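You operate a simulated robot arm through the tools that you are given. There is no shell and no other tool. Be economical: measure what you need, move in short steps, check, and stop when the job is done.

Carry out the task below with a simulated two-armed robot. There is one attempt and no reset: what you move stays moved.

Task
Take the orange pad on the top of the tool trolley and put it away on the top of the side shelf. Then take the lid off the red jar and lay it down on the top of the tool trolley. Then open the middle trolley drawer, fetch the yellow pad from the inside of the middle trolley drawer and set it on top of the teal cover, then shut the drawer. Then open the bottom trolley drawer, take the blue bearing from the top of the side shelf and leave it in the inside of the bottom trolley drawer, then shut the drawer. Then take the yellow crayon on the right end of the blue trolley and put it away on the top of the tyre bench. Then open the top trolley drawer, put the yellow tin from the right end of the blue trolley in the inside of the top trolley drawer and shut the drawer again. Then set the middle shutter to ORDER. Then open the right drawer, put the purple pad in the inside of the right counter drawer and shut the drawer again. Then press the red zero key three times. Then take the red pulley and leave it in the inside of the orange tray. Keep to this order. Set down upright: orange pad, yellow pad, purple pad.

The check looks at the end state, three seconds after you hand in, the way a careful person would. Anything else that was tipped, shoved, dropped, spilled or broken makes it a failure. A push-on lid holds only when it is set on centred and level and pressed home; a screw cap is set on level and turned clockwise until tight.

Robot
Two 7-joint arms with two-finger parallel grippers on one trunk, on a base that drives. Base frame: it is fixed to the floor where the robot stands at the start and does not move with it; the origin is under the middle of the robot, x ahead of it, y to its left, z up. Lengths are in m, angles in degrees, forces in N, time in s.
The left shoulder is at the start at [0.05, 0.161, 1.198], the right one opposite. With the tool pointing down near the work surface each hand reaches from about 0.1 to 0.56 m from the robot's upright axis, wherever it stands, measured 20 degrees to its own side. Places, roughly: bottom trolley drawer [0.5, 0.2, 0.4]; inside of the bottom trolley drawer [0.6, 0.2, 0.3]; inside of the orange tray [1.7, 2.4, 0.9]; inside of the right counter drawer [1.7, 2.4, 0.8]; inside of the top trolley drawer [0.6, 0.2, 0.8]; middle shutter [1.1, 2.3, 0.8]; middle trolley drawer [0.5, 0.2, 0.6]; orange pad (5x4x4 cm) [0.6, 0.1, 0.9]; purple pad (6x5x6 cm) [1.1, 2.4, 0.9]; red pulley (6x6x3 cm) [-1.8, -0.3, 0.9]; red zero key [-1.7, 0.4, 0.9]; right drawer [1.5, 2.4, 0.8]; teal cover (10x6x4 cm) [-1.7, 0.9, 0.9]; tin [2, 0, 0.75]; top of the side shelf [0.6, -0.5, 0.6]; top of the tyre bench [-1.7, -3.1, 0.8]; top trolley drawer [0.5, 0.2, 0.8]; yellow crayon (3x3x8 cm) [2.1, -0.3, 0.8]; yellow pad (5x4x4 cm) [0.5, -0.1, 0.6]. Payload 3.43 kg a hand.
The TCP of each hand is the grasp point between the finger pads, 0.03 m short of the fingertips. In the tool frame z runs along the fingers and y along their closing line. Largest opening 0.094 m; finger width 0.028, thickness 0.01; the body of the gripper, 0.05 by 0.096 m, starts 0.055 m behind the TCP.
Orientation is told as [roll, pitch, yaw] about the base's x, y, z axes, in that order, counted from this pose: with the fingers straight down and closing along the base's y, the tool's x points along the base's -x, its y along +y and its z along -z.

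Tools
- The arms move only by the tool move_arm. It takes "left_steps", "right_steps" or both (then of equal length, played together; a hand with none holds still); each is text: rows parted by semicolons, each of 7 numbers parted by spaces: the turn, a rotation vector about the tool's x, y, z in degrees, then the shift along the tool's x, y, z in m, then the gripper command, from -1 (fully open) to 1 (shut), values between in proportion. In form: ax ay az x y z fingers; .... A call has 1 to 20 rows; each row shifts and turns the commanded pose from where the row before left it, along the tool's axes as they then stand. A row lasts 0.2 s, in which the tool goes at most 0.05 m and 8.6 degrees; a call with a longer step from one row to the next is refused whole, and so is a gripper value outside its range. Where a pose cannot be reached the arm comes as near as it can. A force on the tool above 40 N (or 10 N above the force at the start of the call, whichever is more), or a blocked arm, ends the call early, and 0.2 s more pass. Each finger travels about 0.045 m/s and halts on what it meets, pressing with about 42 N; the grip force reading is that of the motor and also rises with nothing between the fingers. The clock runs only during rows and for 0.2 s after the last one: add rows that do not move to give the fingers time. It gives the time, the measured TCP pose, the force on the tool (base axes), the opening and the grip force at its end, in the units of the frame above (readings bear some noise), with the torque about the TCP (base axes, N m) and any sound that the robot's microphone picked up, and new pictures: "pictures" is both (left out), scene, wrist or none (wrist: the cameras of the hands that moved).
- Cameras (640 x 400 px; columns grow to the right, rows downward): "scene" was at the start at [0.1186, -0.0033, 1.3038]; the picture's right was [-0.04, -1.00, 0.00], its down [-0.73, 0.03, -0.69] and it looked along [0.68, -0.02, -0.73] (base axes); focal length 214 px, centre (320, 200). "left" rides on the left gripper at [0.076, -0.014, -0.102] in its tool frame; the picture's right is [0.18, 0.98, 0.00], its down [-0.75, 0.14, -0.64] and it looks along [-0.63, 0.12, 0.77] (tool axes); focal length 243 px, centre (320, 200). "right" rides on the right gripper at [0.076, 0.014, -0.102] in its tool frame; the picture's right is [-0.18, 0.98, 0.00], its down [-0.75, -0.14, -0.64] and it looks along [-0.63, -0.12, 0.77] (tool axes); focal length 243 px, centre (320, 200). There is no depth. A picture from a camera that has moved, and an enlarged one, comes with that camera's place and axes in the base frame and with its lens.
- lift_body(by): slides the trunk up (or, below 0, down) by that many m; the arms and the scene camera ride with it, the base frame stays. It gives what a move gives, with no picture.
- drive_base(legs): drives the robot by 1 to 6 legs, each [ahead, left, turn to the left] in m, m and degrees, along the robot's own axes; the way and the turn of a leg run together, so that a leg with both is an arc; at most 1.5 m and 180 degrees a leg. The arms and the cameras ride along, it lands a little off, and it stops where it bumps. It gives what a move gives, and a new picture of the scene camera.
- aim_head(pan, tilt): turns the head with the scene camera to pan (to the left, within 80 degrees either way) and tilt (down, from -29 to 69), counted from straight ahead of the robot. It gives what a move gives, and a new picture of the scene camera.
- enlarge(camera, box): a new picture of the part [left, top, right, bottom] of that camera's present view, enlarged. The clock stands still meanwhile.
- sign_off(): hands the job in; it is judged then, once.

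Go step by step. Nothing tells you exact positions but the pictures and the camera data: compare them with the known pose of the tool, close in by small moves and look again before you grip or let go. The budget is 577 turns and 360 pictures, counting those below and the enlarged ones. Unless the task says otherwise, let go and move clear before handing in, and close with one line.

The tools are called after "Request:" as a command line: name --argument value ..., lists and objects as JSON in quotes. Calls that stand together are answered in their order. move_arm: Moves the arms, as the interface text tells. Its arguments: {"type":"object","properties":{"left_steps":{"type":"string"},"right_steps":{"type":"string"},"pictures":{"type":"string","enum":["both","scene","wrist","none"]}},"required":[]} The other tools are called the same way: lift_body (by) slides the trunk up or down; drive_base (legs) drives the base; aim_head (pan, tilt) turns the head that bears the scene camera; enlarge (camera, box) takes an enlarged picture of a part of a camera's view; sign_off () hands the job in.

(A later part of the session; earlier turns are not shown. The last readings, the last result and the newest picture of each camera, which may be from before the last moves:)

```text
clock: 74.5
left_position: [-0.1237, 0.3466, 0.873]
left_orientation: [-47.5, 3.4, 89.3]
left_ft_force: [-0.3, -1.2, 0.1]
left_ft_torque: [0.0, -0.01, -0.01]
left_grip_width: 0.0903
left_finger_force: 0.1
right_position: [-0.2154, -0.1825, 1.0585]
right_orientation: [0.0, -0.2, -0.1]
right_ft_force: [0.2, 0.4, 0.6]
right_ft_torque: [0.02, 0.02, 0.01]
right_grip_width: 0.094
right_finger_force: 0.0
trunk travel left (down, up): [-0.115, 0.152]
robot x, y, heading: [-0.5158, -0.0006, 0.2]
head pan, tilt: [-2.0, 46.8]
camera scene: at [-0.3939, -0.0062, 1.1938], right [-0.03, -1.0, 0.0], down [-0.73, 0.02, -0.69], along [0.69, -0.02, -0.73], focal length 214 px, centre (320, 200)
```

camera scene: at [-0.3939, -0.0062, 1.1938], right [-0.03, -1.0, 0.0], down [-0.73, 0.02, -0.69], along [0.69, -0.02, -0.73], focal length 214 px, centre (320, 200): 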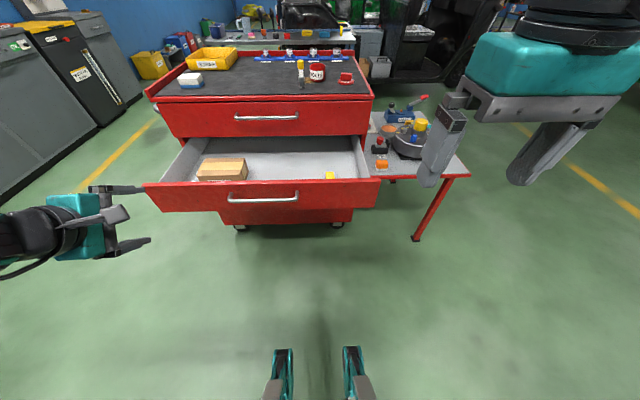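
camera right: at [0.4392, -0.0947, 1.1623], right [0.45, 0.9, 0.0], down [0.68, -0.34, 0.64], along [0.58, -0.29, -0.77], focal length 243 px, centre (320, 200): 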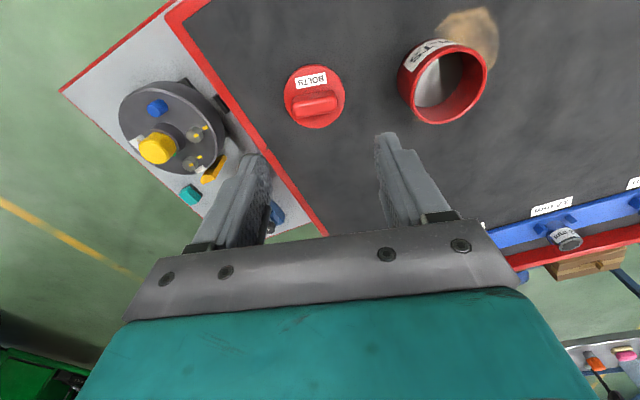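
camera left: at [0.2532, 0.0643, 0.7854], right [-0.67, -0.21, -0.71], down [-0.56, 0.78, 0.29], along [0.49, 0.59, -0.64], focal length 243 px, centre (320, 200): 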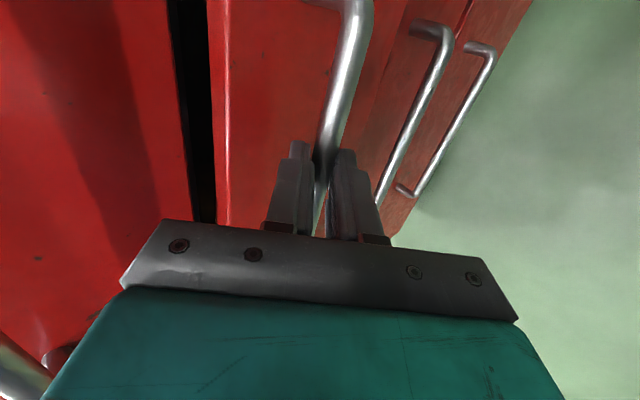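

Next I drive forward so the right hand can reach the yellow pad.

Request:
drive_base --legs '[[0.28, 0, 0]]'

Request:
move_arm --right_steps "0 0 0 -0.035 0.03 0 -1; 0 0 0 -0.035 0.03 0 -1; 0 0 0 -0.035 0.03 0 -1; 0 0 0 -0.035 0.02 0.02 -1; 0 0 0 0 0 0.04 -1; 0 0 0 0 0 0.04 -1; 0 0 0 0 0 0 -1" --pictures "both"

```text
clock: 76.4
left_position: [0.1571, 0.3483, 0.8725]
left_orientation: [-47.4, 3.4, 89.5]
left_ft_force: [-0.2, 0.9, 0.2]
left_ft_torque: [0.0, 0.0, -0.01]
left_grip_width: 0.094
left_finger_force: 0.0
right_position: [0.066, -0.181, 1.0575]
right_orientation: [0.0, -0.2, 0.0]
right_ft_force: [0.2, -0.4, -0.7]
right_ft_torque: [-0.02, -0.03, -0.03]
right_grip_width: 0.0939
right_finger_force: 0.1
trunk travel left (down, up): [-0.115, 0.152]
robot x, y, heading: [-0.2328, -0.0021, 0.3]
head pan, tilt: [-2.0, 46.8]
camera scene: at [-0.1122, -0.0047, 1.1937], right [-0.03, -1.0, 0.0], down [-0.73, 0.02, -0.68], along [0.68, -0.02, -0.73], focal length 214 px, centre (320, 200)
```

scene: 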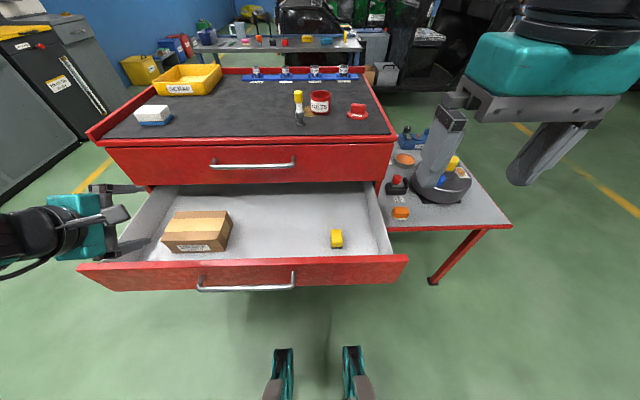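

```text
clock: 78.0
left_position: [0.1566, 0.3486, 0.8733]
left_orientation: [-47.4, 3.5, 89.6]
left_ft_force: [-0.6, 0.5, 0.4]
left_ft_torque: [0.0, -0.03, 0.0]
left_grip_width: 0.094
left_finger_force: 0.0
right_position: [0.2076, -0.0707, 0.959]
right_orientation: [-0.1, -0.2, 0.0]
right_ft_force: [0.5, 0.3, 0.2]
right_ft_torque: [-0.03, 0.0, -0.01]
right_grip_width: 0.0942
right_finger_force: 0.0
trunk travel left (down, up): [-0.115, 0.152]
robot x, y, heading: [-0.2332, -0.0053, 0.6]
head pan, tilt: [-2.0, 46.8]
camera scene: at [-0.1125, -0.0047, 1.1938], right [-0.03, -1.0, 0.0], down [-0.73, 0.02, -0.69], along [0.68, -0.02, -0.73], focal length 214 px, centre (320, 200)
camera right: at [0.1308, -0.0568, 1.0606], right [0.18, 0.98, 0.0], down [0.75, -0.14, 0.64], along [0.63, -0.12, -0.76], focal length 243 px, centre (320, 200)
```

scene: 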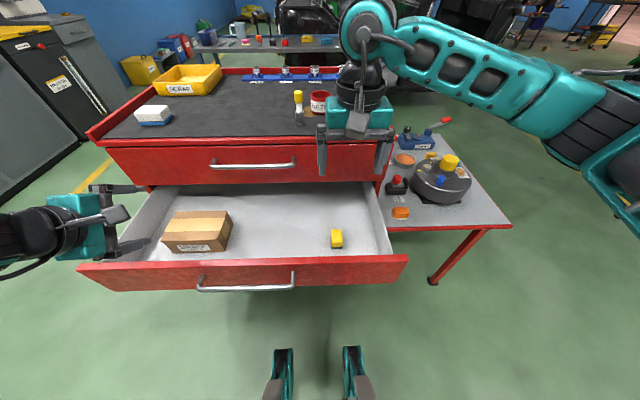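
right: 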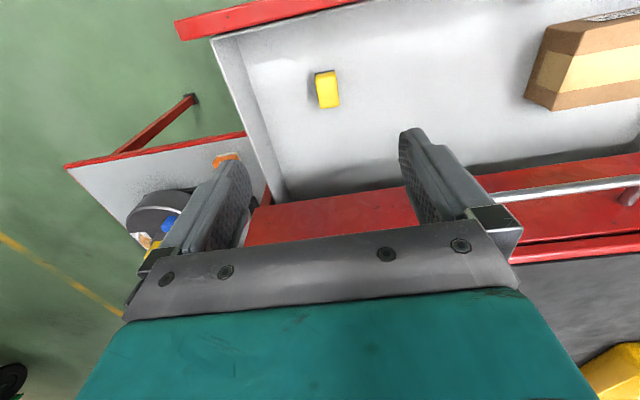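

Request:
enlarge --camera "right" --box '[280, 50, 380, 130]'

Request:
enlarge --camera "scene" --box '[310, 215, 360, 255]'

```text
5.00 times, centred on (330, 90) of right
camera zoom: at [0.1308, -0.0568, 1.0606], right [0.18, 0.98, 0.0], down [0.75, -0.14, 0.64], along [0.63, -0.12, -0.76], focal length 1213 px, centre (270, 750)
```

zoom: 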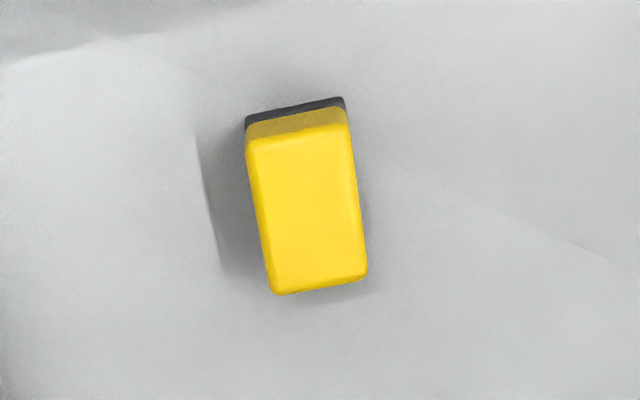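

```text
10.00 times, centred on (335, 235) of scene
camera zoom: at [-0.1125, -0.0047, 1.1938], right [-0.03, -1.0, 0.0], down [-0.73, 0.02, -0.69], along [0.68, -0.02, -0.73], focal length 2145 px, centre (170, -150)
```

zoom: 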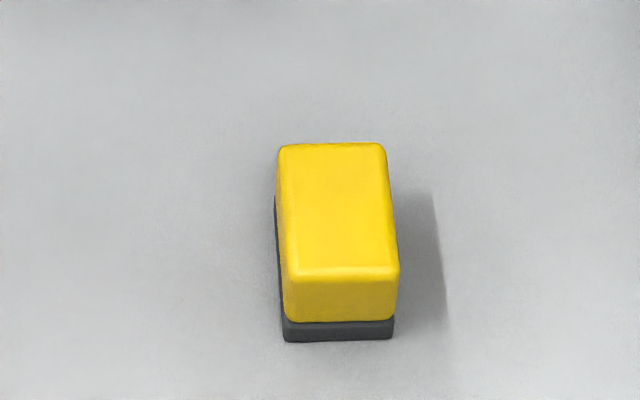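

Pad is at about (0.25, −0.067), top z ≈ 0.645, aligned with the axes. I go down over it in stages.

Request:
move_arm --right_steps "0 0 0 -0.021 0.002 0.02 -1; 0 0 0 -0.021 0.002 0.04 -1; 0 0 0 0 0 0.04 -1; 0 0 0 0 0 0.04 -1; 0 0 0 0 0 0.04 -1; 0 0 0 0 0 0.04 -1; 0 0 0 0 0 0 -1" --pictures "both"

```text
clock: 79.6
left_position: [0.1583, 0.3483, 0.8728]
left_orientation: [-47.4, 3.4, 89.5]
left_ft_force: [0.4, -0.7, 0.7]
left_ft_torque: [-0.01, 0.04, 0.0]
left_grip_width: 0.094
left_finger_force: 0.0
right_position: [0.25, -0.0661, 0.7381]
right_orientation: [0.1, -0.2, -0.1]
right_ft_force: [-1.3, -0.1, -0.7]
right_ft_torque: [0.02, -0.02, 0.0]
right_grip_width: 0.0942
right_finger_force: 0.0
trunk travel left (down, up): [-0.115, 0.152]
robot x, y, heading: [-0.2296, -0.0001, 0.2]
head pan, tilt: [-2.0, 46.8]
camera scene: at [-0.1125, -0.0047, 1.1938], right [-0.03, -1.0, 0.0], down [-0.73, 0.02, -0.69], along [0.68, -0.02, -0.73], focal length 214 px, centre (320, 200)
camera right: at [0.1721, -0.0523, 0.8408], right [0.18, 0.98, 0.0], down [0.75, -0.14, 0.64], along [0.63, -0.12, -0.76], focal length 243 px, centre (320, 200)
```

scene: 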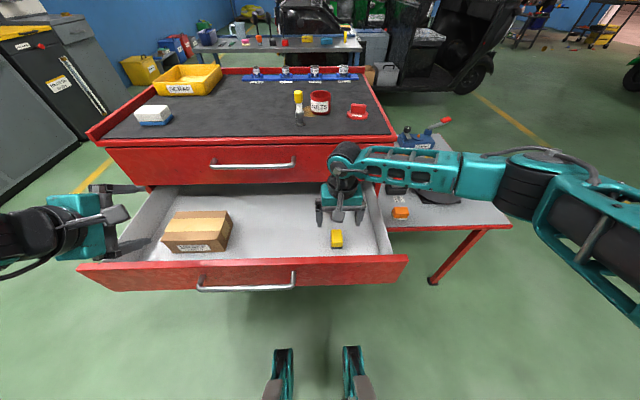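
right: 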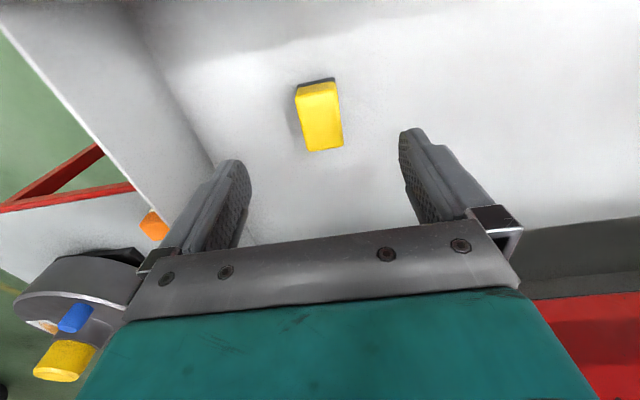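

Request:
move_arm --right_steps "0 0 0 0 0 0.03 -1; 0 0 0 0 0 0.03 -1; 0 0 0 0 0 0.02 -1; 0 0 0 0 0 0.012 -1; 0 0 0 0 0 0 -1" --pictures "both"

```text
clock: 80.8
left_position: [0.1561, 0.3477, 0.8728]
left_orientation: [-47.4, 3.5, 89.5]
left_ft_force: [-0.8, -0.8, -0.2]
left_ft_torque: [-0.02, 0.02, 0.0]
left_grip_width: 0.094
left_finger_force: 0.0
right_position: [0.2495, -0.0662, 0.6463]
right_orientation: [-0.1, -0.2, 0.0]
right_ft_force: [-0.4, -0.2, -0.4]
right_ft_torque: [-0.01, 0.01, 0.0]
right_grip_width: 0.0942
right_finger_force: 0.1
trunk travel left (down, up): [-0.115, 0.152]
robot x, y, heading: [-0.2324, -0.0017, 0.5]
head pan, tilt: [-2.0, 46.8]
camera scene: at [-0.1125, -0.0047, 1.1938], right [-0.03, -1.0, 0.0], down [-0.73, 0.02, -0.69], along [0.68, -0.02, -0.73], focal length 214 px, centre (320, 200)
camera right: at [0.1724, -0.0519, 0.749], right [0.18, 0.98, 0.0], down [0.75, -0.14, 0.64], along [0.63, -0.12, -0.76], focal length 243 px, centre (320, 200)
```

scene: 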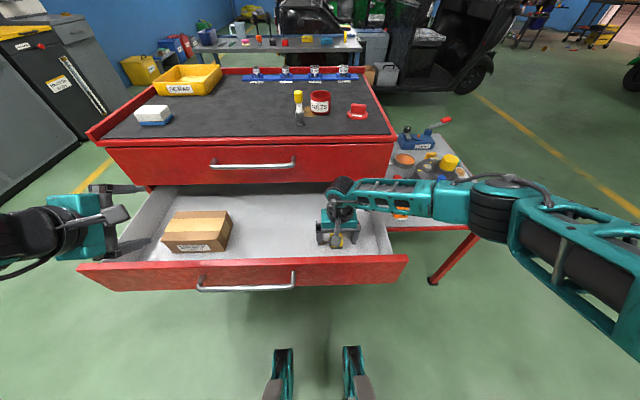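
right: 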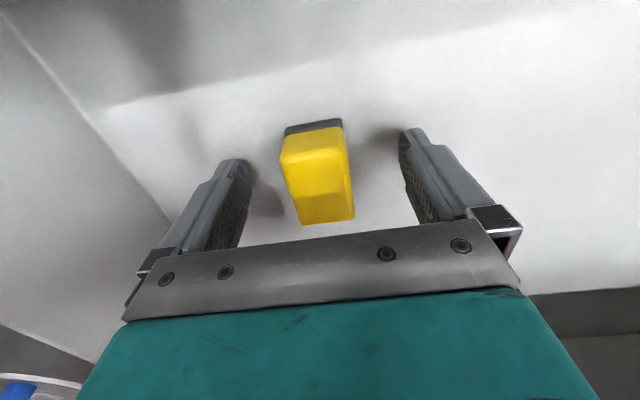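

Request:
move_arm --right_steps "0 0 0 0 0 0.006 -1; 0 0 0 0 0 0 0; 0 0 0 0 0 0 1; 0 0 0 0 0 0 1; 0 0 0 0 0 0 1; 0 0 0 0 0 0 1" --pictures "wrist"

```text
clock: 82.2
left_position: [0.157, 0.3478, 0.8717]
left_orientation: [-47.3, 3.5, 89.5]
left_ft_force: [-0.4, 0.7, 0.4]
left_ft_torque: [0.0, -0.05, 0.0]
left_grip_width: 0.094
left_finger_force: 0.0
right_position: [0.2502, -0.0661, 0.64]
right_orientation: [0.0, -0.2, 0.0]
right_ft_force: [0.2, 0.8, -0.5]
right_ft_torque: [0.0, 0.0, 0.02]
right_grip_width: 0.0374
right_finger_force: 41.8
trunk travel left (down, up): [-0.115, 0.152]
robot x, y, heading: [-0.2314, -0.001, 0.3]
head pan, tilt: [-2.0, 46.8]
camera right: at [0.1723, -0.0518, 0.7432], right [0.18, 0.98, 0.0], down [0.75, -0.14, 0.64], along [0.63, -0.12, -0.77], focal length 243 px, centre (320, 200)
```

right: 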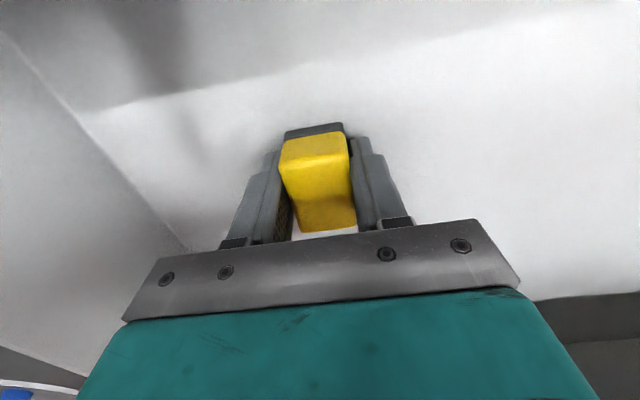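

Gripped. Lift out, bring the arms in, then back off and turn to look for the teal cover.

Request:
move_arm --right_steps "0 0 0 0 0 -0.045 1; 0 0 0 0 0 -0.045 1; 0 0 0 0 0 -0.045 1; 0 0 0 0 0 -0.045 1; 0 0 0 0 0 -0.045 1; 0 0 0 0 0 -0.045 1; 0 0 0 0.02 0 -0.04 1; 0 0 0 0.02 -0.01 -0.04 1; 0 0 0 0.03 -0.02 -0.03 1; 0 0 0 0.04 -0.02 0 1; 0 0 0 0.04 -0.02 0 1" --pictures "none"

Request:
drive_base --legs '[[-0.4, 0, 0], [0, 0, 90]]'

```text
clock: 84.6
left_position: [0.1563, 0.3479, 0.8731]
left_orientation: [-47.4, 3.4, 89.5]
left_ft_force: [-0.2, -0.2, 0.4]
left_ft_torque: [-0.03, 0.03, 0.05]
left_grip_width: 0.0942
left_finger_force: 0.1
right_position: [0.0975, -0.1357, 1.0209]
right_orientation: [0.0, -0.2, 0.0]
right_ft_force: [-0.2, 0.8, -0.7]
right_ft_torque: [-0.03, -0.03, -0.01]
right_grip_width: 0.0374
right_finger_force: 41.3
trunk travel left (down, up): [-0.115, 0.152]
robot x, y, heading: [-0.236, -0.0014, 0.5]
head pan, tilt: [-2.0, 46.8]
```

```text
clock: 91.0
left_position: [-0.9853, 0.3805, 0.8725]
left_orientation: [-47.3, 3.4, -180.0]
left_ft_force: [-0.6, 0.7, -0.4]
left_ft_torque: [-0.01, -0.02, 0.02]
left_grip_width: 0.0938
left_finger_force: 0.1
right_position: [-0.5013, 0.3261, 1.0209]
right_orientation: [0.0, -0.1, 90.6]
right_ft_force: [-0.5, 0.2, -0.7]
right_ft_torque: [0.0, 0.01, -0.02]
right_grip_width: 0.0373
right_finger_force: 42.4
trunk travel left (down, up): [-0.115, 0.152]
robot x, y, heading: [-0.6319, -0.0025, 90.5]
head pan, tilt: [-2.0, 46.8]
camera scene: at [-0.6314, 0.1155, 1.1938], right [1.0, -0.02, 0.0], down [-0.02, -0.73, -0.69], along [0.01, 0.69, -0.73], focal length 214 px, centre (320, 200)
```

scene: 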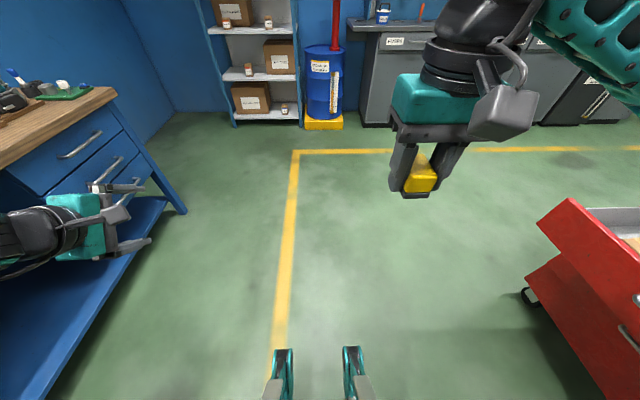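

Request:
aim_head --pan 70 --tilt 25

```text
clock: 92.4
left_position: [-0.9846, 0.381, 0.8738]
left_orientation: [-47.5, 3.3, -179.9]
left_ft_force: [-0.2, 0.0, 0.4]
left_ft_torque: [0.01, -0.03, 0.02]
left_grip_width: 0.094
left_finger_force: 0.1
right_position: [-0.5016, 0.327, 1.0206]
right_orientation: [-0.1, -0.2, 90.4]
right_ft_force: [0.0, -0.2, -0.2]
right_ft_torque: [0.02, -0.02, 0.01]
right_grip_width: 0.037
right_finger_force: 41.8
trunk travel left (down, up): [-0.115, 0.152]
robot x, y, heading: [-0.6306, -0.0057, 90.9]
head pan, tilt: [70.0, 25.0]
camera scene: at [-0.7201, 0.066, 1.2268], right [0.33, 0.94, 0.0], down [0.4, -0.14, -0.91], along [-0.86, 0.3, -0.42], focal length 214 px, centre (320, 200)
```

scene: 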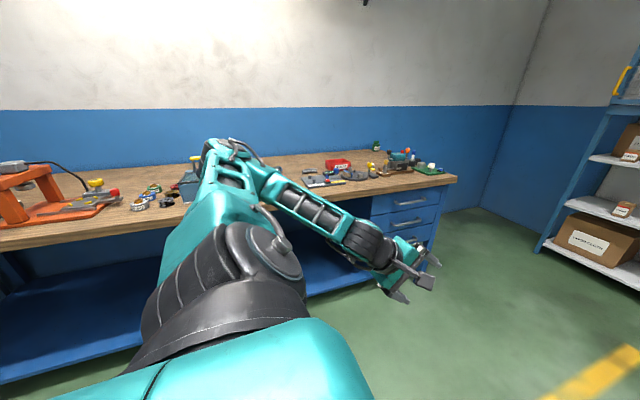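

The bench is behind; the teal part is at its far end. I raise the left hand, turn to face the bench and look.

Request:
move_arm --left_steps "0 0 0 0 -0.03 -0.027 -1; 0 0 0 0 -0.03 -0.027 -1; 0 0 0 0 -0.03 -0.027 -1; 0 0 0 0 -0.03 -0.027 -1; 0 0 0 0 -0.03 -0.027 -1" --pictures "none"

Request:
drive_base --legs '[[0.75, 0, 0], [0, 0, 89.5]]'

Request:
aim_head --pan 0 --tilt 35

```text
clock: 93.6
left_position: [-0.997, 0.3833, 1.0751]
left_orientation: [-47.4, 3.2, -180.0]
left_ft_force: [0.6, -0.1, -0.5]
left_ft_torque: [-0.01, 0.0, -0.01]
left_grip_width: 0.0941
left_finger_force: 0.0
right_position: [-0.5011, 0.3268, 1.0206]
right_orientation: [0.1, -0.2, 90.4]
right_ft_force: [-0.7, 0.2, -0.8]
right_ft_torque: [-0.01, -0.01, -0.02]
right_grip_width: 0.0374
right_finger_force: 41.8
trunk travel left (down, up): [-0.115, 0.152]
robot x, y, heading: [-0.6356, -0.0041, 90.8]
head pan, tilt: [70.0, 25.0]
```

```text
clock: 101.5
left_position: [-1.0264, 0.3816, 1.0732]
left_orientation: [-47.4, 3.4, -89.4]
left_ft_force: [0.1, 0.4, -1.2]
left_ft_torque: [0.03, 0.02, -0.01]
left_grip_width: 0.0939
left_finger_force: 0.3
right_position: [-0.9756, 0.877, 1.0213]
right_orientation: [0.0, -0.2, -178.9]
right_ft_force: [-0.6, 0.3, -0.7]
right_ft_torque: [-0.04, 0.0, -0.02]
right_grip_width: 0.0374
right_finger_force: 42.1
trunk travel left (down, up): [-0.115, 0.152]
robot x, y, heading: [-0.6453, 0.7509, -178.8]
head pan, tilt: [70.0, 25.0]
camera scene: at [-0.714, 0.6621, 1.2268], right [-0.95, 0.32, 0.0], down [0.13, 0.4, -0.91], along [-0.29, -0.86, -0.42], focal length 214 px, centre (320, 200)
```

scene: 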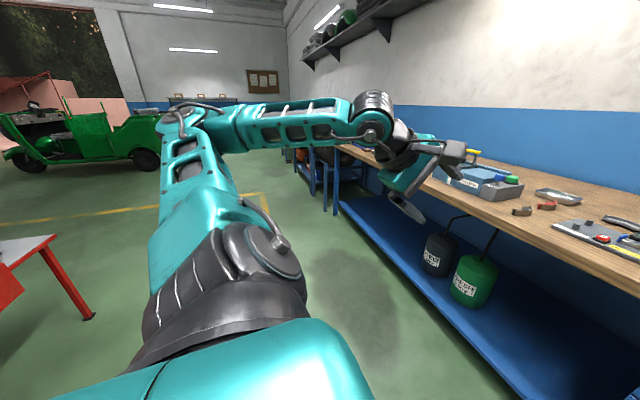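

```text
clock: 102.9
left_position: [-1.0263, 0.3805, 1.0741]
left_orientation: [-47.4, 3.4, -89.5]
left_ft_force: [0.7, -0.2, -0.7]
left_ft_torque: [-0.01, 0.01, -0.02]
left_grip_width: 0.094
left_finger_force: 0.2
right_position: [-0.975, 0.8774, 1.0208]
right_orientation: [0.0, -0.2, -178.9]
right_ft_force: [0.2, 0.7, -0.4]
right_ft_torque: [0.0, -0.02, -0.03]
right_grip_width: 0.0372
right_finger_force: 42.5
trunk travel left (down, up): [-0.115, 0.152]
robot x, y, heading: [-0.6432, 0.7486, -178.4]
head pan, tilt: [0.0, 35.0]
camera scene: at [-0.7727, 0.7473, 1.2111], right [-0.03, 1.0, 0.0], down [0.57, 0.01, -0.82], along [-0.82, -0.02, -0.57], focal length 214 px, centre (320, 200)
```

scene: 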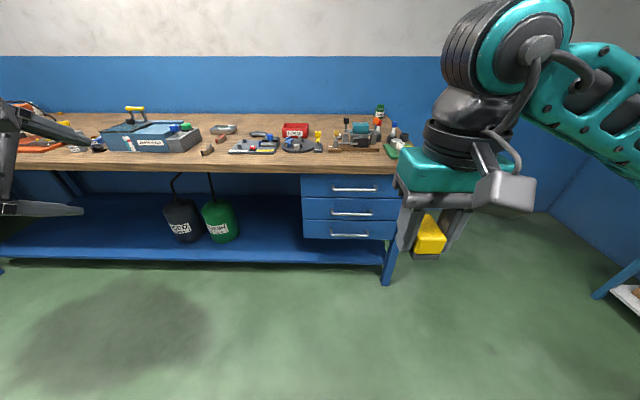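

Request:
enlarge --camera "scene" --box '[200, 90, 420, 190]'

Request:
enlarge --camera "scene" --box '[310, 95, 420, 165]'

```text
2.91 times, centred on (310, 140) of scene
camera zoom: at [-0.7727, 0.7473, 1.2111], right [-0.03, 1.0, 0.0], down [0.57, 0.01, -0.82], along [-0.82, -0.02, -0.57], focal length 624 px, centre (349, 374)
```

zoom: 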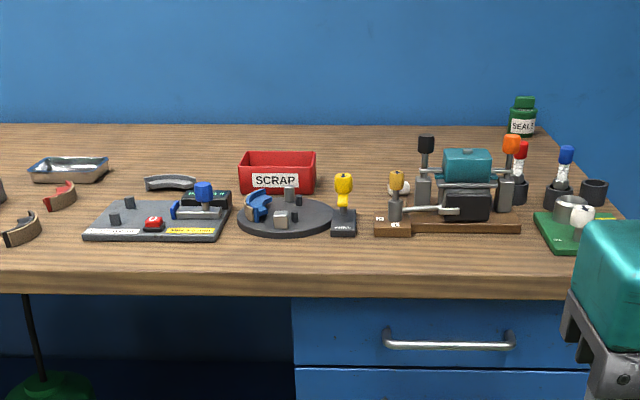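

```text
5.71 times, centred on (365, 130) of scene
camera zoom: at [-0.7727, 0.7473, 1.2111], right [-0.03, 1.0, 0.0], down [0.57, 0.01, -0.82], along [-0.82, -0.02, -0.57], focal length 1226 px, centre (63, 600)
```

zoom: 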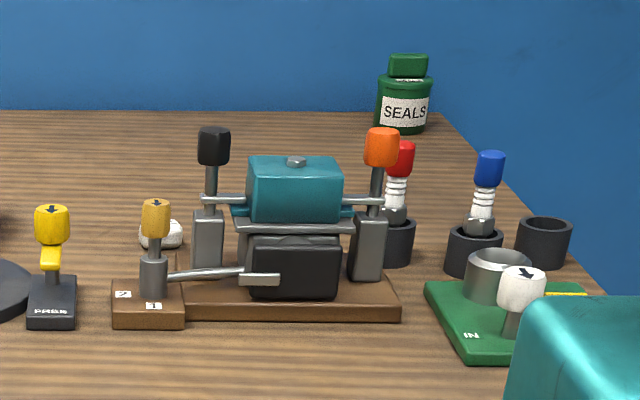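

The teal cover is on a small engine-like device between two knobs. I drive up to the bench.

Request:
drive_base --legs '[[0.4, 0, -1.5]]'

Request:
aim_head --pan -8 --tilt 48

```text
clock: 105.4
left_position: [-1.4354, 0.3872, 1.0738]
left_orientation: [-47.4, 3.4, -91.0]
left_ft_force: [0.5, -0.7, -0.9]
left_ft_torque: [0.02, 0.02, -0.01]
left_grip_width: 0.0942
left_finger_force: 0.2
right_position: [-1.3706, 0.8821, 1.0204]
right_orientation: [0.0, -0.1, 179.7]
right_ft_force: [1.0, -0.6, -0.2]
right_ft_torque: [0.0, 0.0, 0.0]
right_grip_width: 0.0376
right_finger_force: 42.0
trunk travel left (down, up): [-0.115, 0.152]
robot x, y, heading: [-1.0397, 0.7484, 179.7]
head pan, tilt: [0.0, 35.0]
camera scene: at [-1.1719, 0.7464, 1.211], right [0.0, 1.0, 0.0], down [0.57, 0.0, -0.82], along [-0.82, 0.0, -0.57], focal length 214 px, centre (320, 200)
```

scene: 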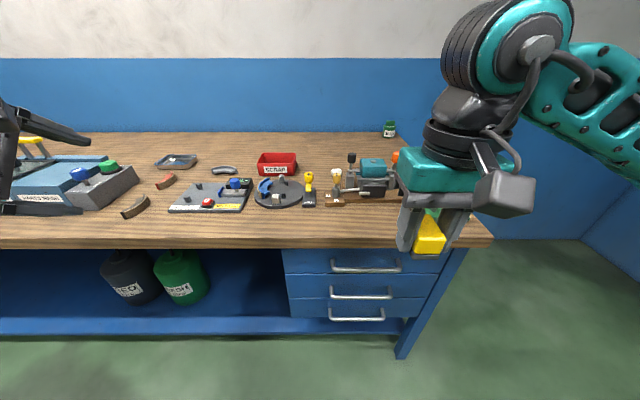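

```text
clock: 106.2
left_position: [-1.4343, 0.3872, 1.0737]
left_orientation: [-47.5, 3.4, -91.0]
left_ft_force: [-0.6, -0.3, -0.2]
left_ft_torque: [0.01, -0.01, -0.01]
left_grip_width: 0.0942
left_finger_force: 0.1
right_position: [-1.3714, 0.883, 1.0194]
right_orientation: [0.0, -0.2, 179.6]
right_ft_force: [0.2, 0.8, 0.5]
right_ft_torque: [-0.04, 0.01, 0.0]
right_grip_width: 0.0373
right_finger_force: 42.0
trunk travel left (down, up): [-0.115, 0.152]
robot x, y, heading: [-1.0424, 0.7441, 179.7]
head pan, tilt: [-8.0, 48.0]
camera scene: at [-1.1616, 0.7573, 1.1921], right [0.14, 0.99, 0.0], down [0.74, -0.1, -0.67], along [-0.66, 0.09, -0.74], focal length 214 px, centre (320, 200)
```

scene: 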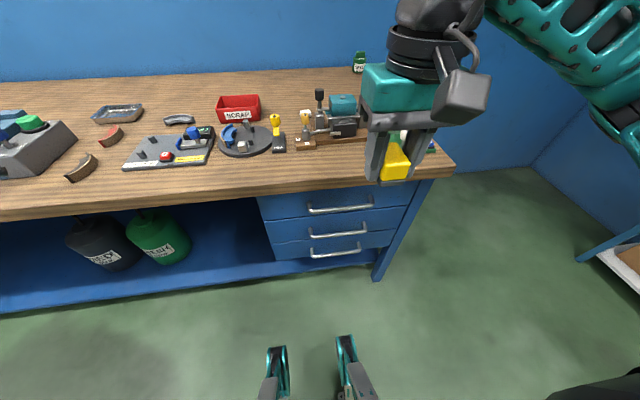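

The cover's top is at about (−1.76, 0.905, 0.945). I go a bit closer.

Request:
drive_base --legs '[[0.11, 0, 0.3]]'

Request:
lift_body --by 0.1

```text
clock: 107.4
left_position: [-1.5438, 0.3853, 1.0735]
left_orientation: [-47.4, 3.4, -90.6]
left_ft_force: [0.0, 0.0, 0.0]
left_ft_torque: [-0.01, -0.01, 0.01]
left_grip_width: 0.094
left_finger_force: 0.1
right_position: [-1.4819, 0.881, 1.022]
right_orientation: [0.0, -0.1, 179.9]
right_ft_force: [0.2, 0.2, -0.4]
right_ft_torque: [-0.02, 0.0, 0.0]
right_grip_width: 0.0374
right_finger_force: 42.3
trunk travel left (down, up): [-0.115, 0.152]
robot x, y, heading: [-1.1491, 0.7423, -180.2]
head pan, tilt: [-8.0, 48.0]
camera scene: at [-1.2717, 0.7568, 1.192], right [0.14, 0.99, 0.0], down [0.74, -0.1, -0.67], along [-0.66, 0.09, -0.74], focal length 214 px, centre (320, 200)
```

scene: 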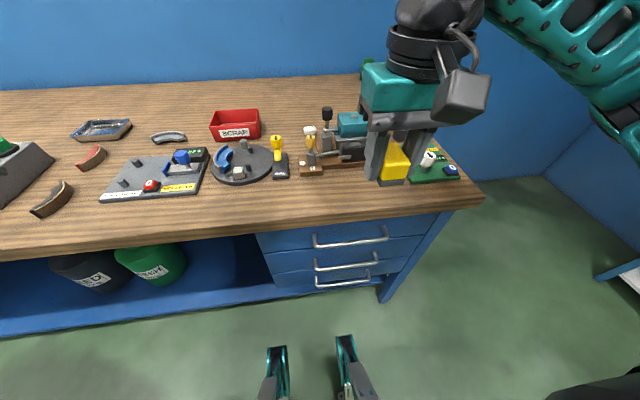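

```text
clock: 108.7
left_position: [-1.5434, 0.3852, 1.1732]
left_orientation: [-47.5, 3.4, -90.6]
left_ft_force: [0.1, 0.0, 0.4]
left_ft_torque: [-0.01, 0.03, 0.0]
left_grip_width: 0.0943
left_finger_force: 0.0
right_position: [-1.4814, 0.8798, 1.1205]
right_orientation: [-0.1, -0.2, 179.9]
right_ft_force: [-0.2, 0.3, 0.0]
right_ft_torque: [0.03, -0.03, 0.01]
right_grip_width: 0.0375
right_finger_force: 42.1
trunk travel left (down, up): [-0.215, 0.052]
robot x, y, heading: [-1.1508, 0.7466, -179.7]
head pan, tilt: [-8.0, 48.0]
```

Request:
move_arm --right_steps "0 0 0 -0.04 -0.006 0 1; 0 0 0 -0.04 -0.006 0 1; 0 0 0 -0.04 -0.006 0 1; 0 0 0 -0.04 -0.006 0 1; 0 0 0 -0.03 0 0 1; 0 0 0 0 0 0 1" --pictures "both"

```text
clock: 110.1
left_position: [-1.5423, 0.3858, 1.1743]
left_orientation: [-47.5, 3.3, -90.6]
left_ft_force: [0.5, -0.3, -0.1]
left_ft_torque: [-0.01, -0.04, 0.0]
left_grip_width: 0.0939
left_finger_force: 0.0
right_position: [-1.6718, 0.9055, 1.1209]
right_orientation: [0.0, -0.2, 179.9]
right_ft_force: [0.1, -0.7, -1.5]
right_ft_torque: [-0.01, -0.02, -0.02]
right_grip_width: 0.0373
right_finger_force: 42.1
trunk travel left (down, up): [-0.215, 0.052]
robot x, y, heading: [-1.1566, 0.7465, -179.9]
head pan, tilt: [-8.0, 48.0]
camera scene: at [-1.2711, 0.7569, 1.2921], right [0.14, 0.99, 0.0], down [0.74, -0.1, -0.67], along [-0.66, 0.09, -0.74], focal length 214 px, centre (320, 200)
camera right: at [-1.5968, 0.8909, 1.2239], right [-0.19, -0.98, 0.0], down [-0.75, 0.14, 0.64], along [-0.63, 0.12, -0.76], focal length 243 px, centre (320, 200)
```

scene: 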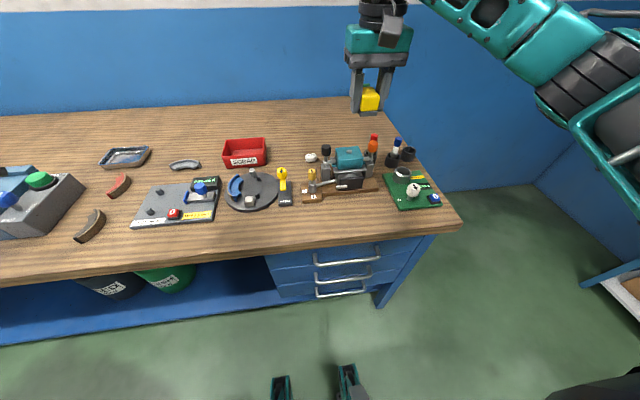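
right: 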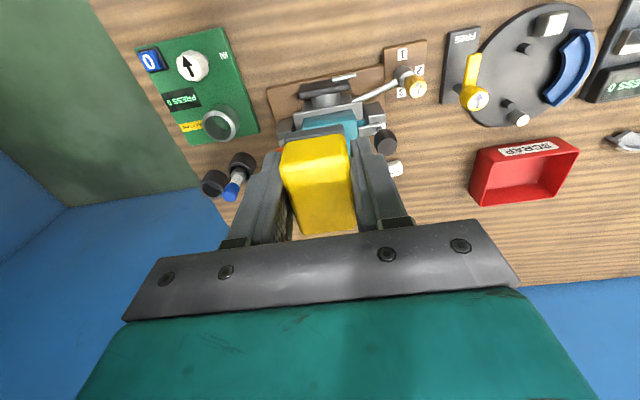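

Request:
enlarge --camera "scene" --box '[295, 125, 415, 215]'

Request:
enlarge --camera "right" --box '[230, 50, 430, 190]'

```text
4.44 times, centred on (355, 170) of scene
camera zoom: at [-1.2711, 0.7569, 1.2921], right [0.14, 0.99, 0.0], down [0.74, -0.1, -0.67], along [-0.66, 0.09, -0.74], focal length 953 px, centre (164, 333)
```

zoom: 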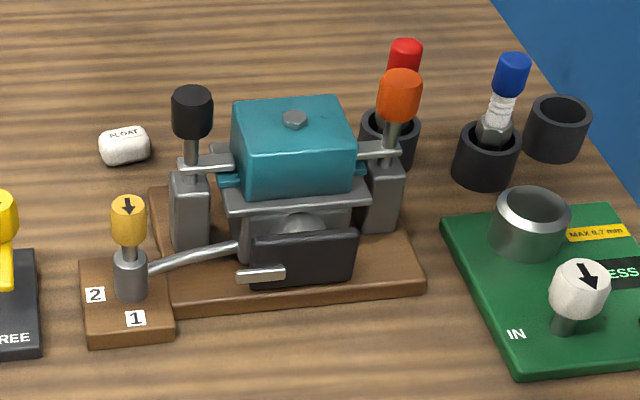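

```text
2.86 times, centred on (330, 120) of right
camera zoom: at [-1.5968, 0.8909, 1.2239], right [-0.19, -0.98, 0.0], down [-0.75, 0.14, 0.64], along [-0.63, 0.12, -0.76], focal length 693 px, centre (291, 429)
```

zoom: 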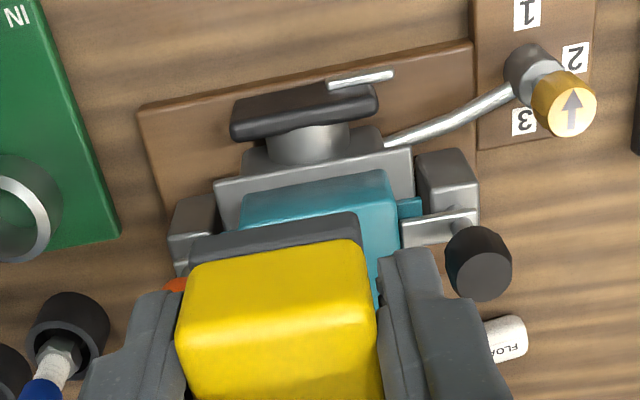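

Request:
enlarge --camera "scene" --box '[328, 138, 372, 168]'

```text
13.33 times, centred on (350, 153) of scene
camera zoom: at [-1.2711, 0.7569, 1.2921], right [0.14, 0.99, 0.0], down [0.74, -0.1, -0.67], along [-0.66, 0.09, -0.74], focal length 2860 px, centre (-80, 827)
```

zoom: 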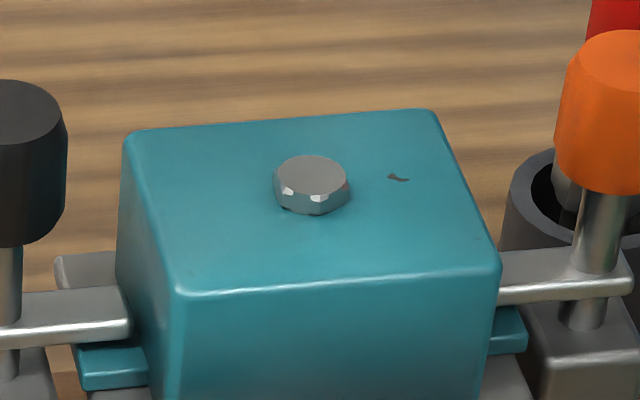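

The bolt on the cover's centre is at about (−1.74, 0.904, 0.949). I centre the pad over it, coming down in stages.

Request:
move_arm --right_steps "0 0 0 -0.033 0.001 0 1; 0 0 0 -0.033 0.0005 0 1; 0 0 0 0 0 0.035 1; 0 0 0 0 0 0.035 1; 0 0 0 0 0 0.02 1; 0 0 0 0 0 0 1" --pictures "both"

Request:
enlarge --camera "scene" --box '[300, 110, 400, 190]'

```text
clock: 111.5
left_position: [-1.5443, 0.3853, 1.1739]
left_orientation: [-47.4, 3.4, -90.6]
left_ft_force: [-0.5, -0.3, 0.0]
left_ft_torque: [0.0, 0.03, -0.02]
left_grip_width: 0.0943
left_finger_force: 0.1
right_position: [-1.739, 0.9044, 1.0314]
right_orientation: [-0.1, -0.1, 180.0]
right_ft_force: [-0.3, -0.2, -1.0]
right_ft_torque: [-0.03, 0.0, 0.01]
right_grip_width: 0.0374
right_finger_force: 41.7
trunk travel left (down, up): [-0.215, 0.052]
robot x, y, heading: [-1.156, 0.7483, -180.0]
head pan, tilt: [-8.0, 48.0]
camera scene: at [-1.2712, 0.7567, 1.2921], right [0.14, 0.99, 0.0], down [0.74, -0.1, -0.67], along [-0.66, 0.09, -0.74], focal length 214 px, centre (320, 200)
camera right: at [-1.6631, 0.8896, 1.1334], right [-0.19, -0.98, 0.0], down [-0.75, 0.14, 0.64], along [-0.63, 0.12, -0.76], focal length 243 px, centre (320, 200)
```

scene: 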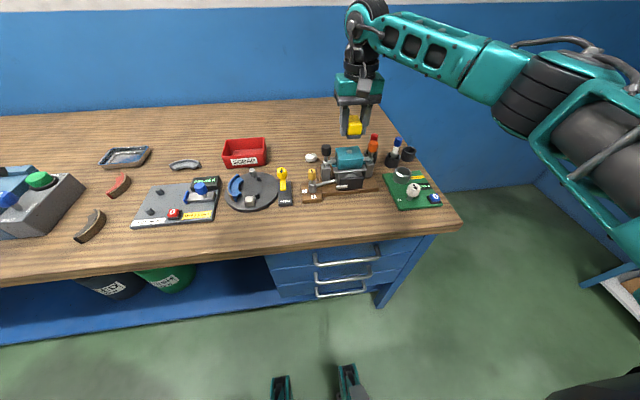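
right: 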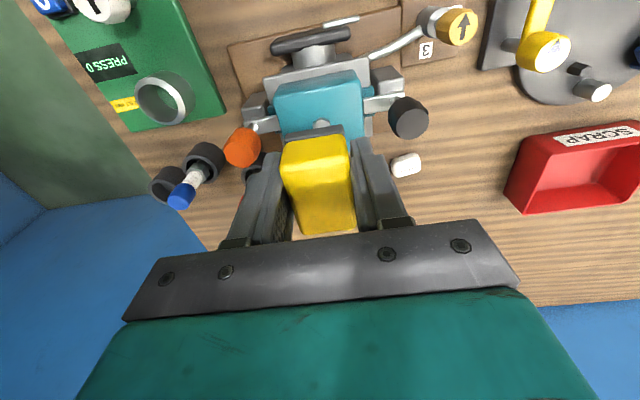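

```text
5.00 times, centred on (350, 150) of scene
camera zoom: at [-1.2712, 0.7567, 1.2921], right [0.14, 0.99, 0.0], down [0.74, -0.1, -0.67], along [-0.66, 0.09, -0.74], focal length 1072 px, centre (170, 450)
```

zoom: 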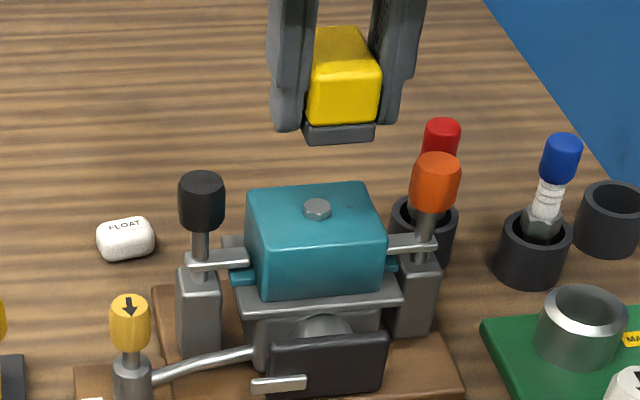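

Request:
enlarge --camera "right" --box '[260, 60, 390, 150]'

```text
4.44 times, centred on (325, 105) of right
camera zoom: at [-1.6631, 0.8896, 1.1334], right [-0.19, -0.98, 0.0], down [-0.75, 0.14, 0.64], along [-0.63, 0.12, -0.76], focal length 1078 px, centre (298, 622)
```

zoom: 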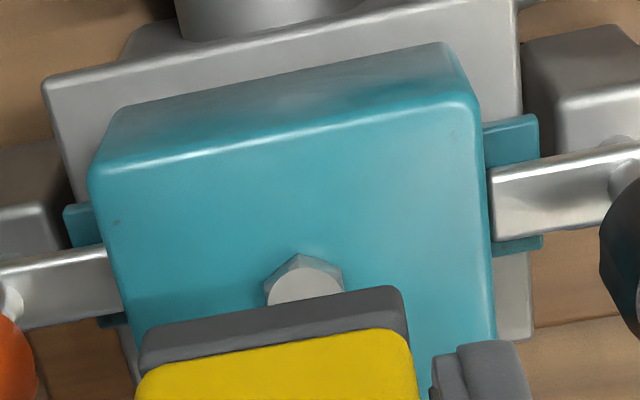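

Bolt confirmed at (−1.742, 0.903, 0.948). Fine-tune and lower.

Request:
move_arm --right_steps "0 0 0 -0.004 0.001 0 1; 0 0 0 0 0 0.015 1; 0 0 0 0 0 0.015 1; 0 0 0 0 0 0.004 1; 0 0 0 0 0 0 1" --pictures "wrist"

Request:
enlarge --camera "scene" --box '[320, 120, 380, 180]'

```text
clock: 112.7
left_position: [-1.5433, 0.3856, 1.1731]
left_orientation: [-47.3, 3.4, -90.7]
left_ft_force: [0.1, 0.3, 0.2]
left_ft_torque: [-0.03, 0.0, 0.0]
left_grip_width: 0.094
left_finger_force: 0.1
right_position: [-1.7422, 0.9025, 0.998]
right_orientation: [0.0, -0.2, 179.9]
right_ft_force: [0.2, -0.2, -0.9]
right_ft_torque: [-0.01, -0.03, -0.02]
right_grip_width: 0.0373
right_finger_force: 42.3
trunk travel left (down, up): [-0.215, 0.052]
robot x, y, heading: [-1.151, 0.7469, -179.8]
head pan, tilt: [-8.0, 48.0]
camera right: at [-1.6662, 0.8882, 1.0999], right [-0.19, -0.98, 0.0], down [-0.75, 0.14, 0.64], along [-0.63, 0.12, -0.77], focal length 243 px, centre (320, 200)
```

right: 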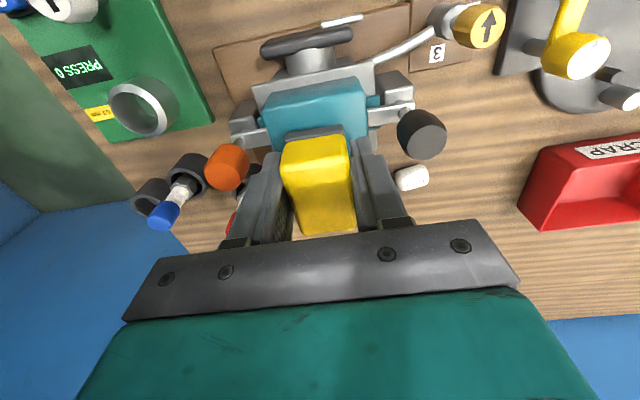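

```text
6.67 times, centred on (350, 150) of scene
camera zoom: at [-1.2713, 0.7568, 1.2921], right [0.14, 0.99, 0.0], down [0.74, -0.1, -0.67], along [-0.66, 0.09, -0.74], focal length 1430 px, centre (120, 533)
```

zoom: 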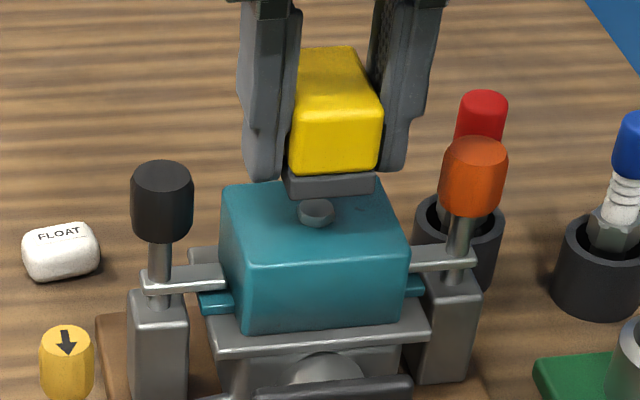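

Comparing views, the pad sits ~6 mm forward in the grip; I correct for that and lower to contact.

Request:
move_arm --right_steps "0 0 0 0.006 0 0 1; 0 0 0 0 0 0.008 1; 0 0 0 0 0 0.003 1; 0 0 0 0 0 0 1" --pictures "none"

Request:
enlarge --camera "scene" --box '[325, 125, 375, 165]'

```text
clock: 113.7
left_position: [-1.5442, 0.3852, 1.1734]
left_orientation: [-47.4, 3.4, -90.6]
left_ft_force: [-0.2, -0.9, 0.3]
left_ft_torque: [-0.03, 0.0, 0.01]
left_grip_width: 0.0939
left_finger_force: 0.0
right_position: [-1.7357, 0.9015, 0.9875]
right_orientation: [0.0, -0.2, 179.9]
right_ft_force: [0.6, 0.6, 0.3]
right_ft_torque: [0.0, 0.0, 0.0]
right_grip_width: 0.0373
right_finger_force: 42.2
trunk travel left (down, up): [-0.215, 0.052]
robot x, y, heading: [-1.1541, 0.7484, -180.0]
head pan, tilt: [-8.0, 48.0]
```

```text
10.00 times, centred on (350, 145) of scene
camera zoom: at [-1.2713, 0.7568, 1.2921], right [0.14, 0.99, 0.0], down [0.74, -0.1, -0.67], along [-0.66, 0.09, -0.74], focal length 2145 px, centre (20, 750)
```

zoom: 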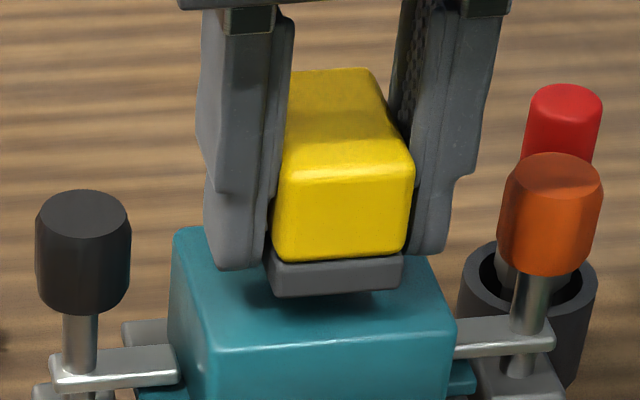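

Request:
move_arm --right_steps "0 0 0 0 0 0.002 1; 0 0 0 0 0 0.002 1; 0 0 0 0 0 0.002 1; 0 0 0 0 0 0 1" --pictures "none"

Request:
move_arm --right_steps "0 0 0 0 0 0.002 1; 0 0 0 0 0 0.002 1; 0 0 0 0 0 0 1" --pictures "none"

Request:
enlarge --camera "scene" --box '[325, 125, 375, 165]'

```text
clock: 114.7
left_position: [-1.5441, 0.3855, 1.1733]
left_orientation: [-47.4, 3.4, -90.6]
left_ft_force: [-0.6, 0.1, 0.9]
left_ft_torque: [-0.03, 0.01, 0.02]
left_grip_width: 0.0939
left_finger_force: 0.1
right_position: [-1.7355, 0.9027, 0.9806]
right_orientation: [0.1, -0.2, 179.9]
right_ft_force: [0.0, -0.3, -0.5]
right_ft_torque: [0.0, -0.04, 0.01]
right_grip_width: 0.0374
right_finger_force: 41.7
trunk travel left (down, up): [-0.215, 0.052]
robot x, y, heading: [-1.1528, 0.7482, -180.0]
head pan, tilt: [-8.0, 48.0]
```

```text
clock: 115.5
left_position: [-1.5438, 0.3852, 1.1737]
left_orientation: [-47.4, 3.5, -90.6]
left_ft_force: [-0.9, 0.3, 0.7]
left_ft_torque: [0.0, 0.02, -0.04]
left_grip_width: 0.0938
left_finger_force: 0.0
right_position: [-1.7353, 0.9029, 0.9761]
right_orientation: [0.0, -0.2, 179.9]
right_ft_force: [-0.5, -0.6, -0.6]
right_ft_torque: [0.01, -0.01, 0.02]
right_grip_width: 0.0373
right_finger_force: 42.1
trunk travel left (down, up): [-0.215, 0.052]
robot x, y, heading: [-1.1548, 0.7509, -179.6]
head pan, tilt: [-8.0, 48.0]
```

```text
10.00 times, centred on (350, 145) of scene
camera zoom: at [-1.2713, 0.7568, 1.2921], right [0.14, 0.99, 0.0], down [0.74, -0.1, -0.67], along [-0.66, 0.09, -0.74], focal length 2145 px, centre (20, 750)
```

zoom: 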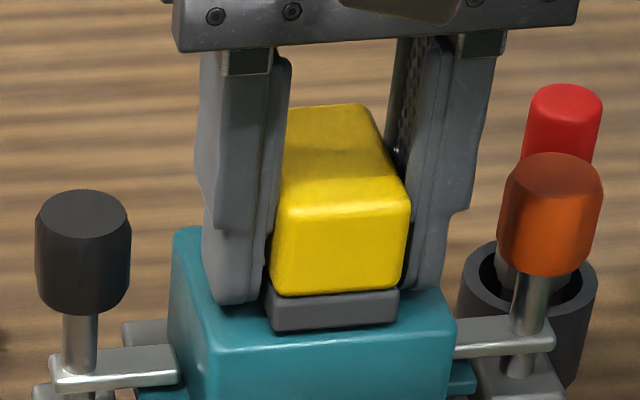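

Request:
move_arm --right_steps "0 0 0 -0.003 0 0 1; 0 0 0 0 0 0.002 1; 0 0 0 0 0 0 1" --pictures "none"

Request:
move_arm --right_steps "0 0 0 0 0 0.002 1; 0 0 0 0 0 0 1" --pictures "none"

Request:
enlarge --camera "scene" --box '[325, 125, 375, 165]'

```text
clock: 116.3
left_position: [-1.5421, 0.3868, 1.1745]
left_orientation: [-47.4, 3.4, -90.6]
left_ft_force: [0.7, -0.6, -0.5]
left_ft_torque: [-0.04, -0.03, 0.02]
left_grip_width: 0.0939
left_finger_force: 0.0
right_position: [-1.739, 0.9019, 0.9746]
right_orientation: [-0.1, -0.2, 179.9]
right_ft_force: [0.0, 0.4, -0.3]
right_ft_torque: [0.06, 0.03, 0.0]
right_grip_width: 0.0373
right_finger_force: 41.6
trunk travel left (down, up): [-0.215, 0.052]
robot x, y, heading: [-1.1573, 0.7456, -180.0]
head pan, tilt: [-8.0, 48.0]
```

```text
clock: 116.9
left_position: [-1.5422, 0.3834, 1.1737]
left_orientation: [-47.5, 3.5, -90.6]
left_ft_force: [1.0, 0.3, -0.5]
left_ft_torque: [-0.01, 0.01, -0.02]
left_grip_width: 0.0937
left_finger_force: 0.1
right_position: [-1.7393, 0.9016, 0.9753]
right_orientation: [0.1, -0.3, 179.9]
right_ft_force: [-1.0, 0.5, 9.4]
right_ft_torque: [0.05, -0.02, 0.04]
right_grip_width: 0.0373
right_finger_force: 42.0
trunk travel left (down, up): [-0.215, 0.052]
robot x, y, heading: [-1.1522, 0.7482, -179.7]
head pan, tilt: [-8.0, 48.0]
```

```text
10.00 times, centred on (350, 145) of scene
camera zoom: at [-1.2704, 0.7566, 1.2923], right [0.14, 0.99, 0.0], down [0.74, -0.1, -0.67], along [-0.66, 0.09, -0.74], focal length 2145 px, centre (20, 750)
```

zoom: 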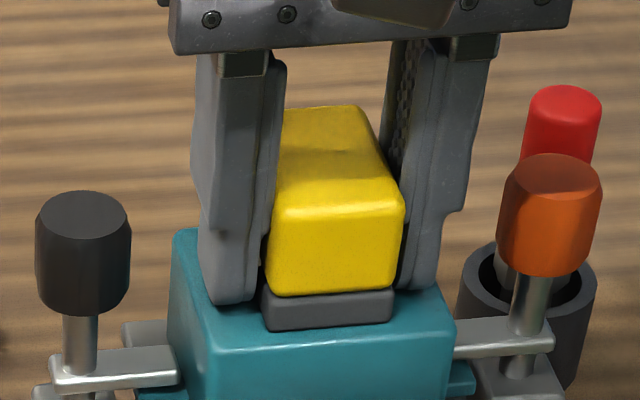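

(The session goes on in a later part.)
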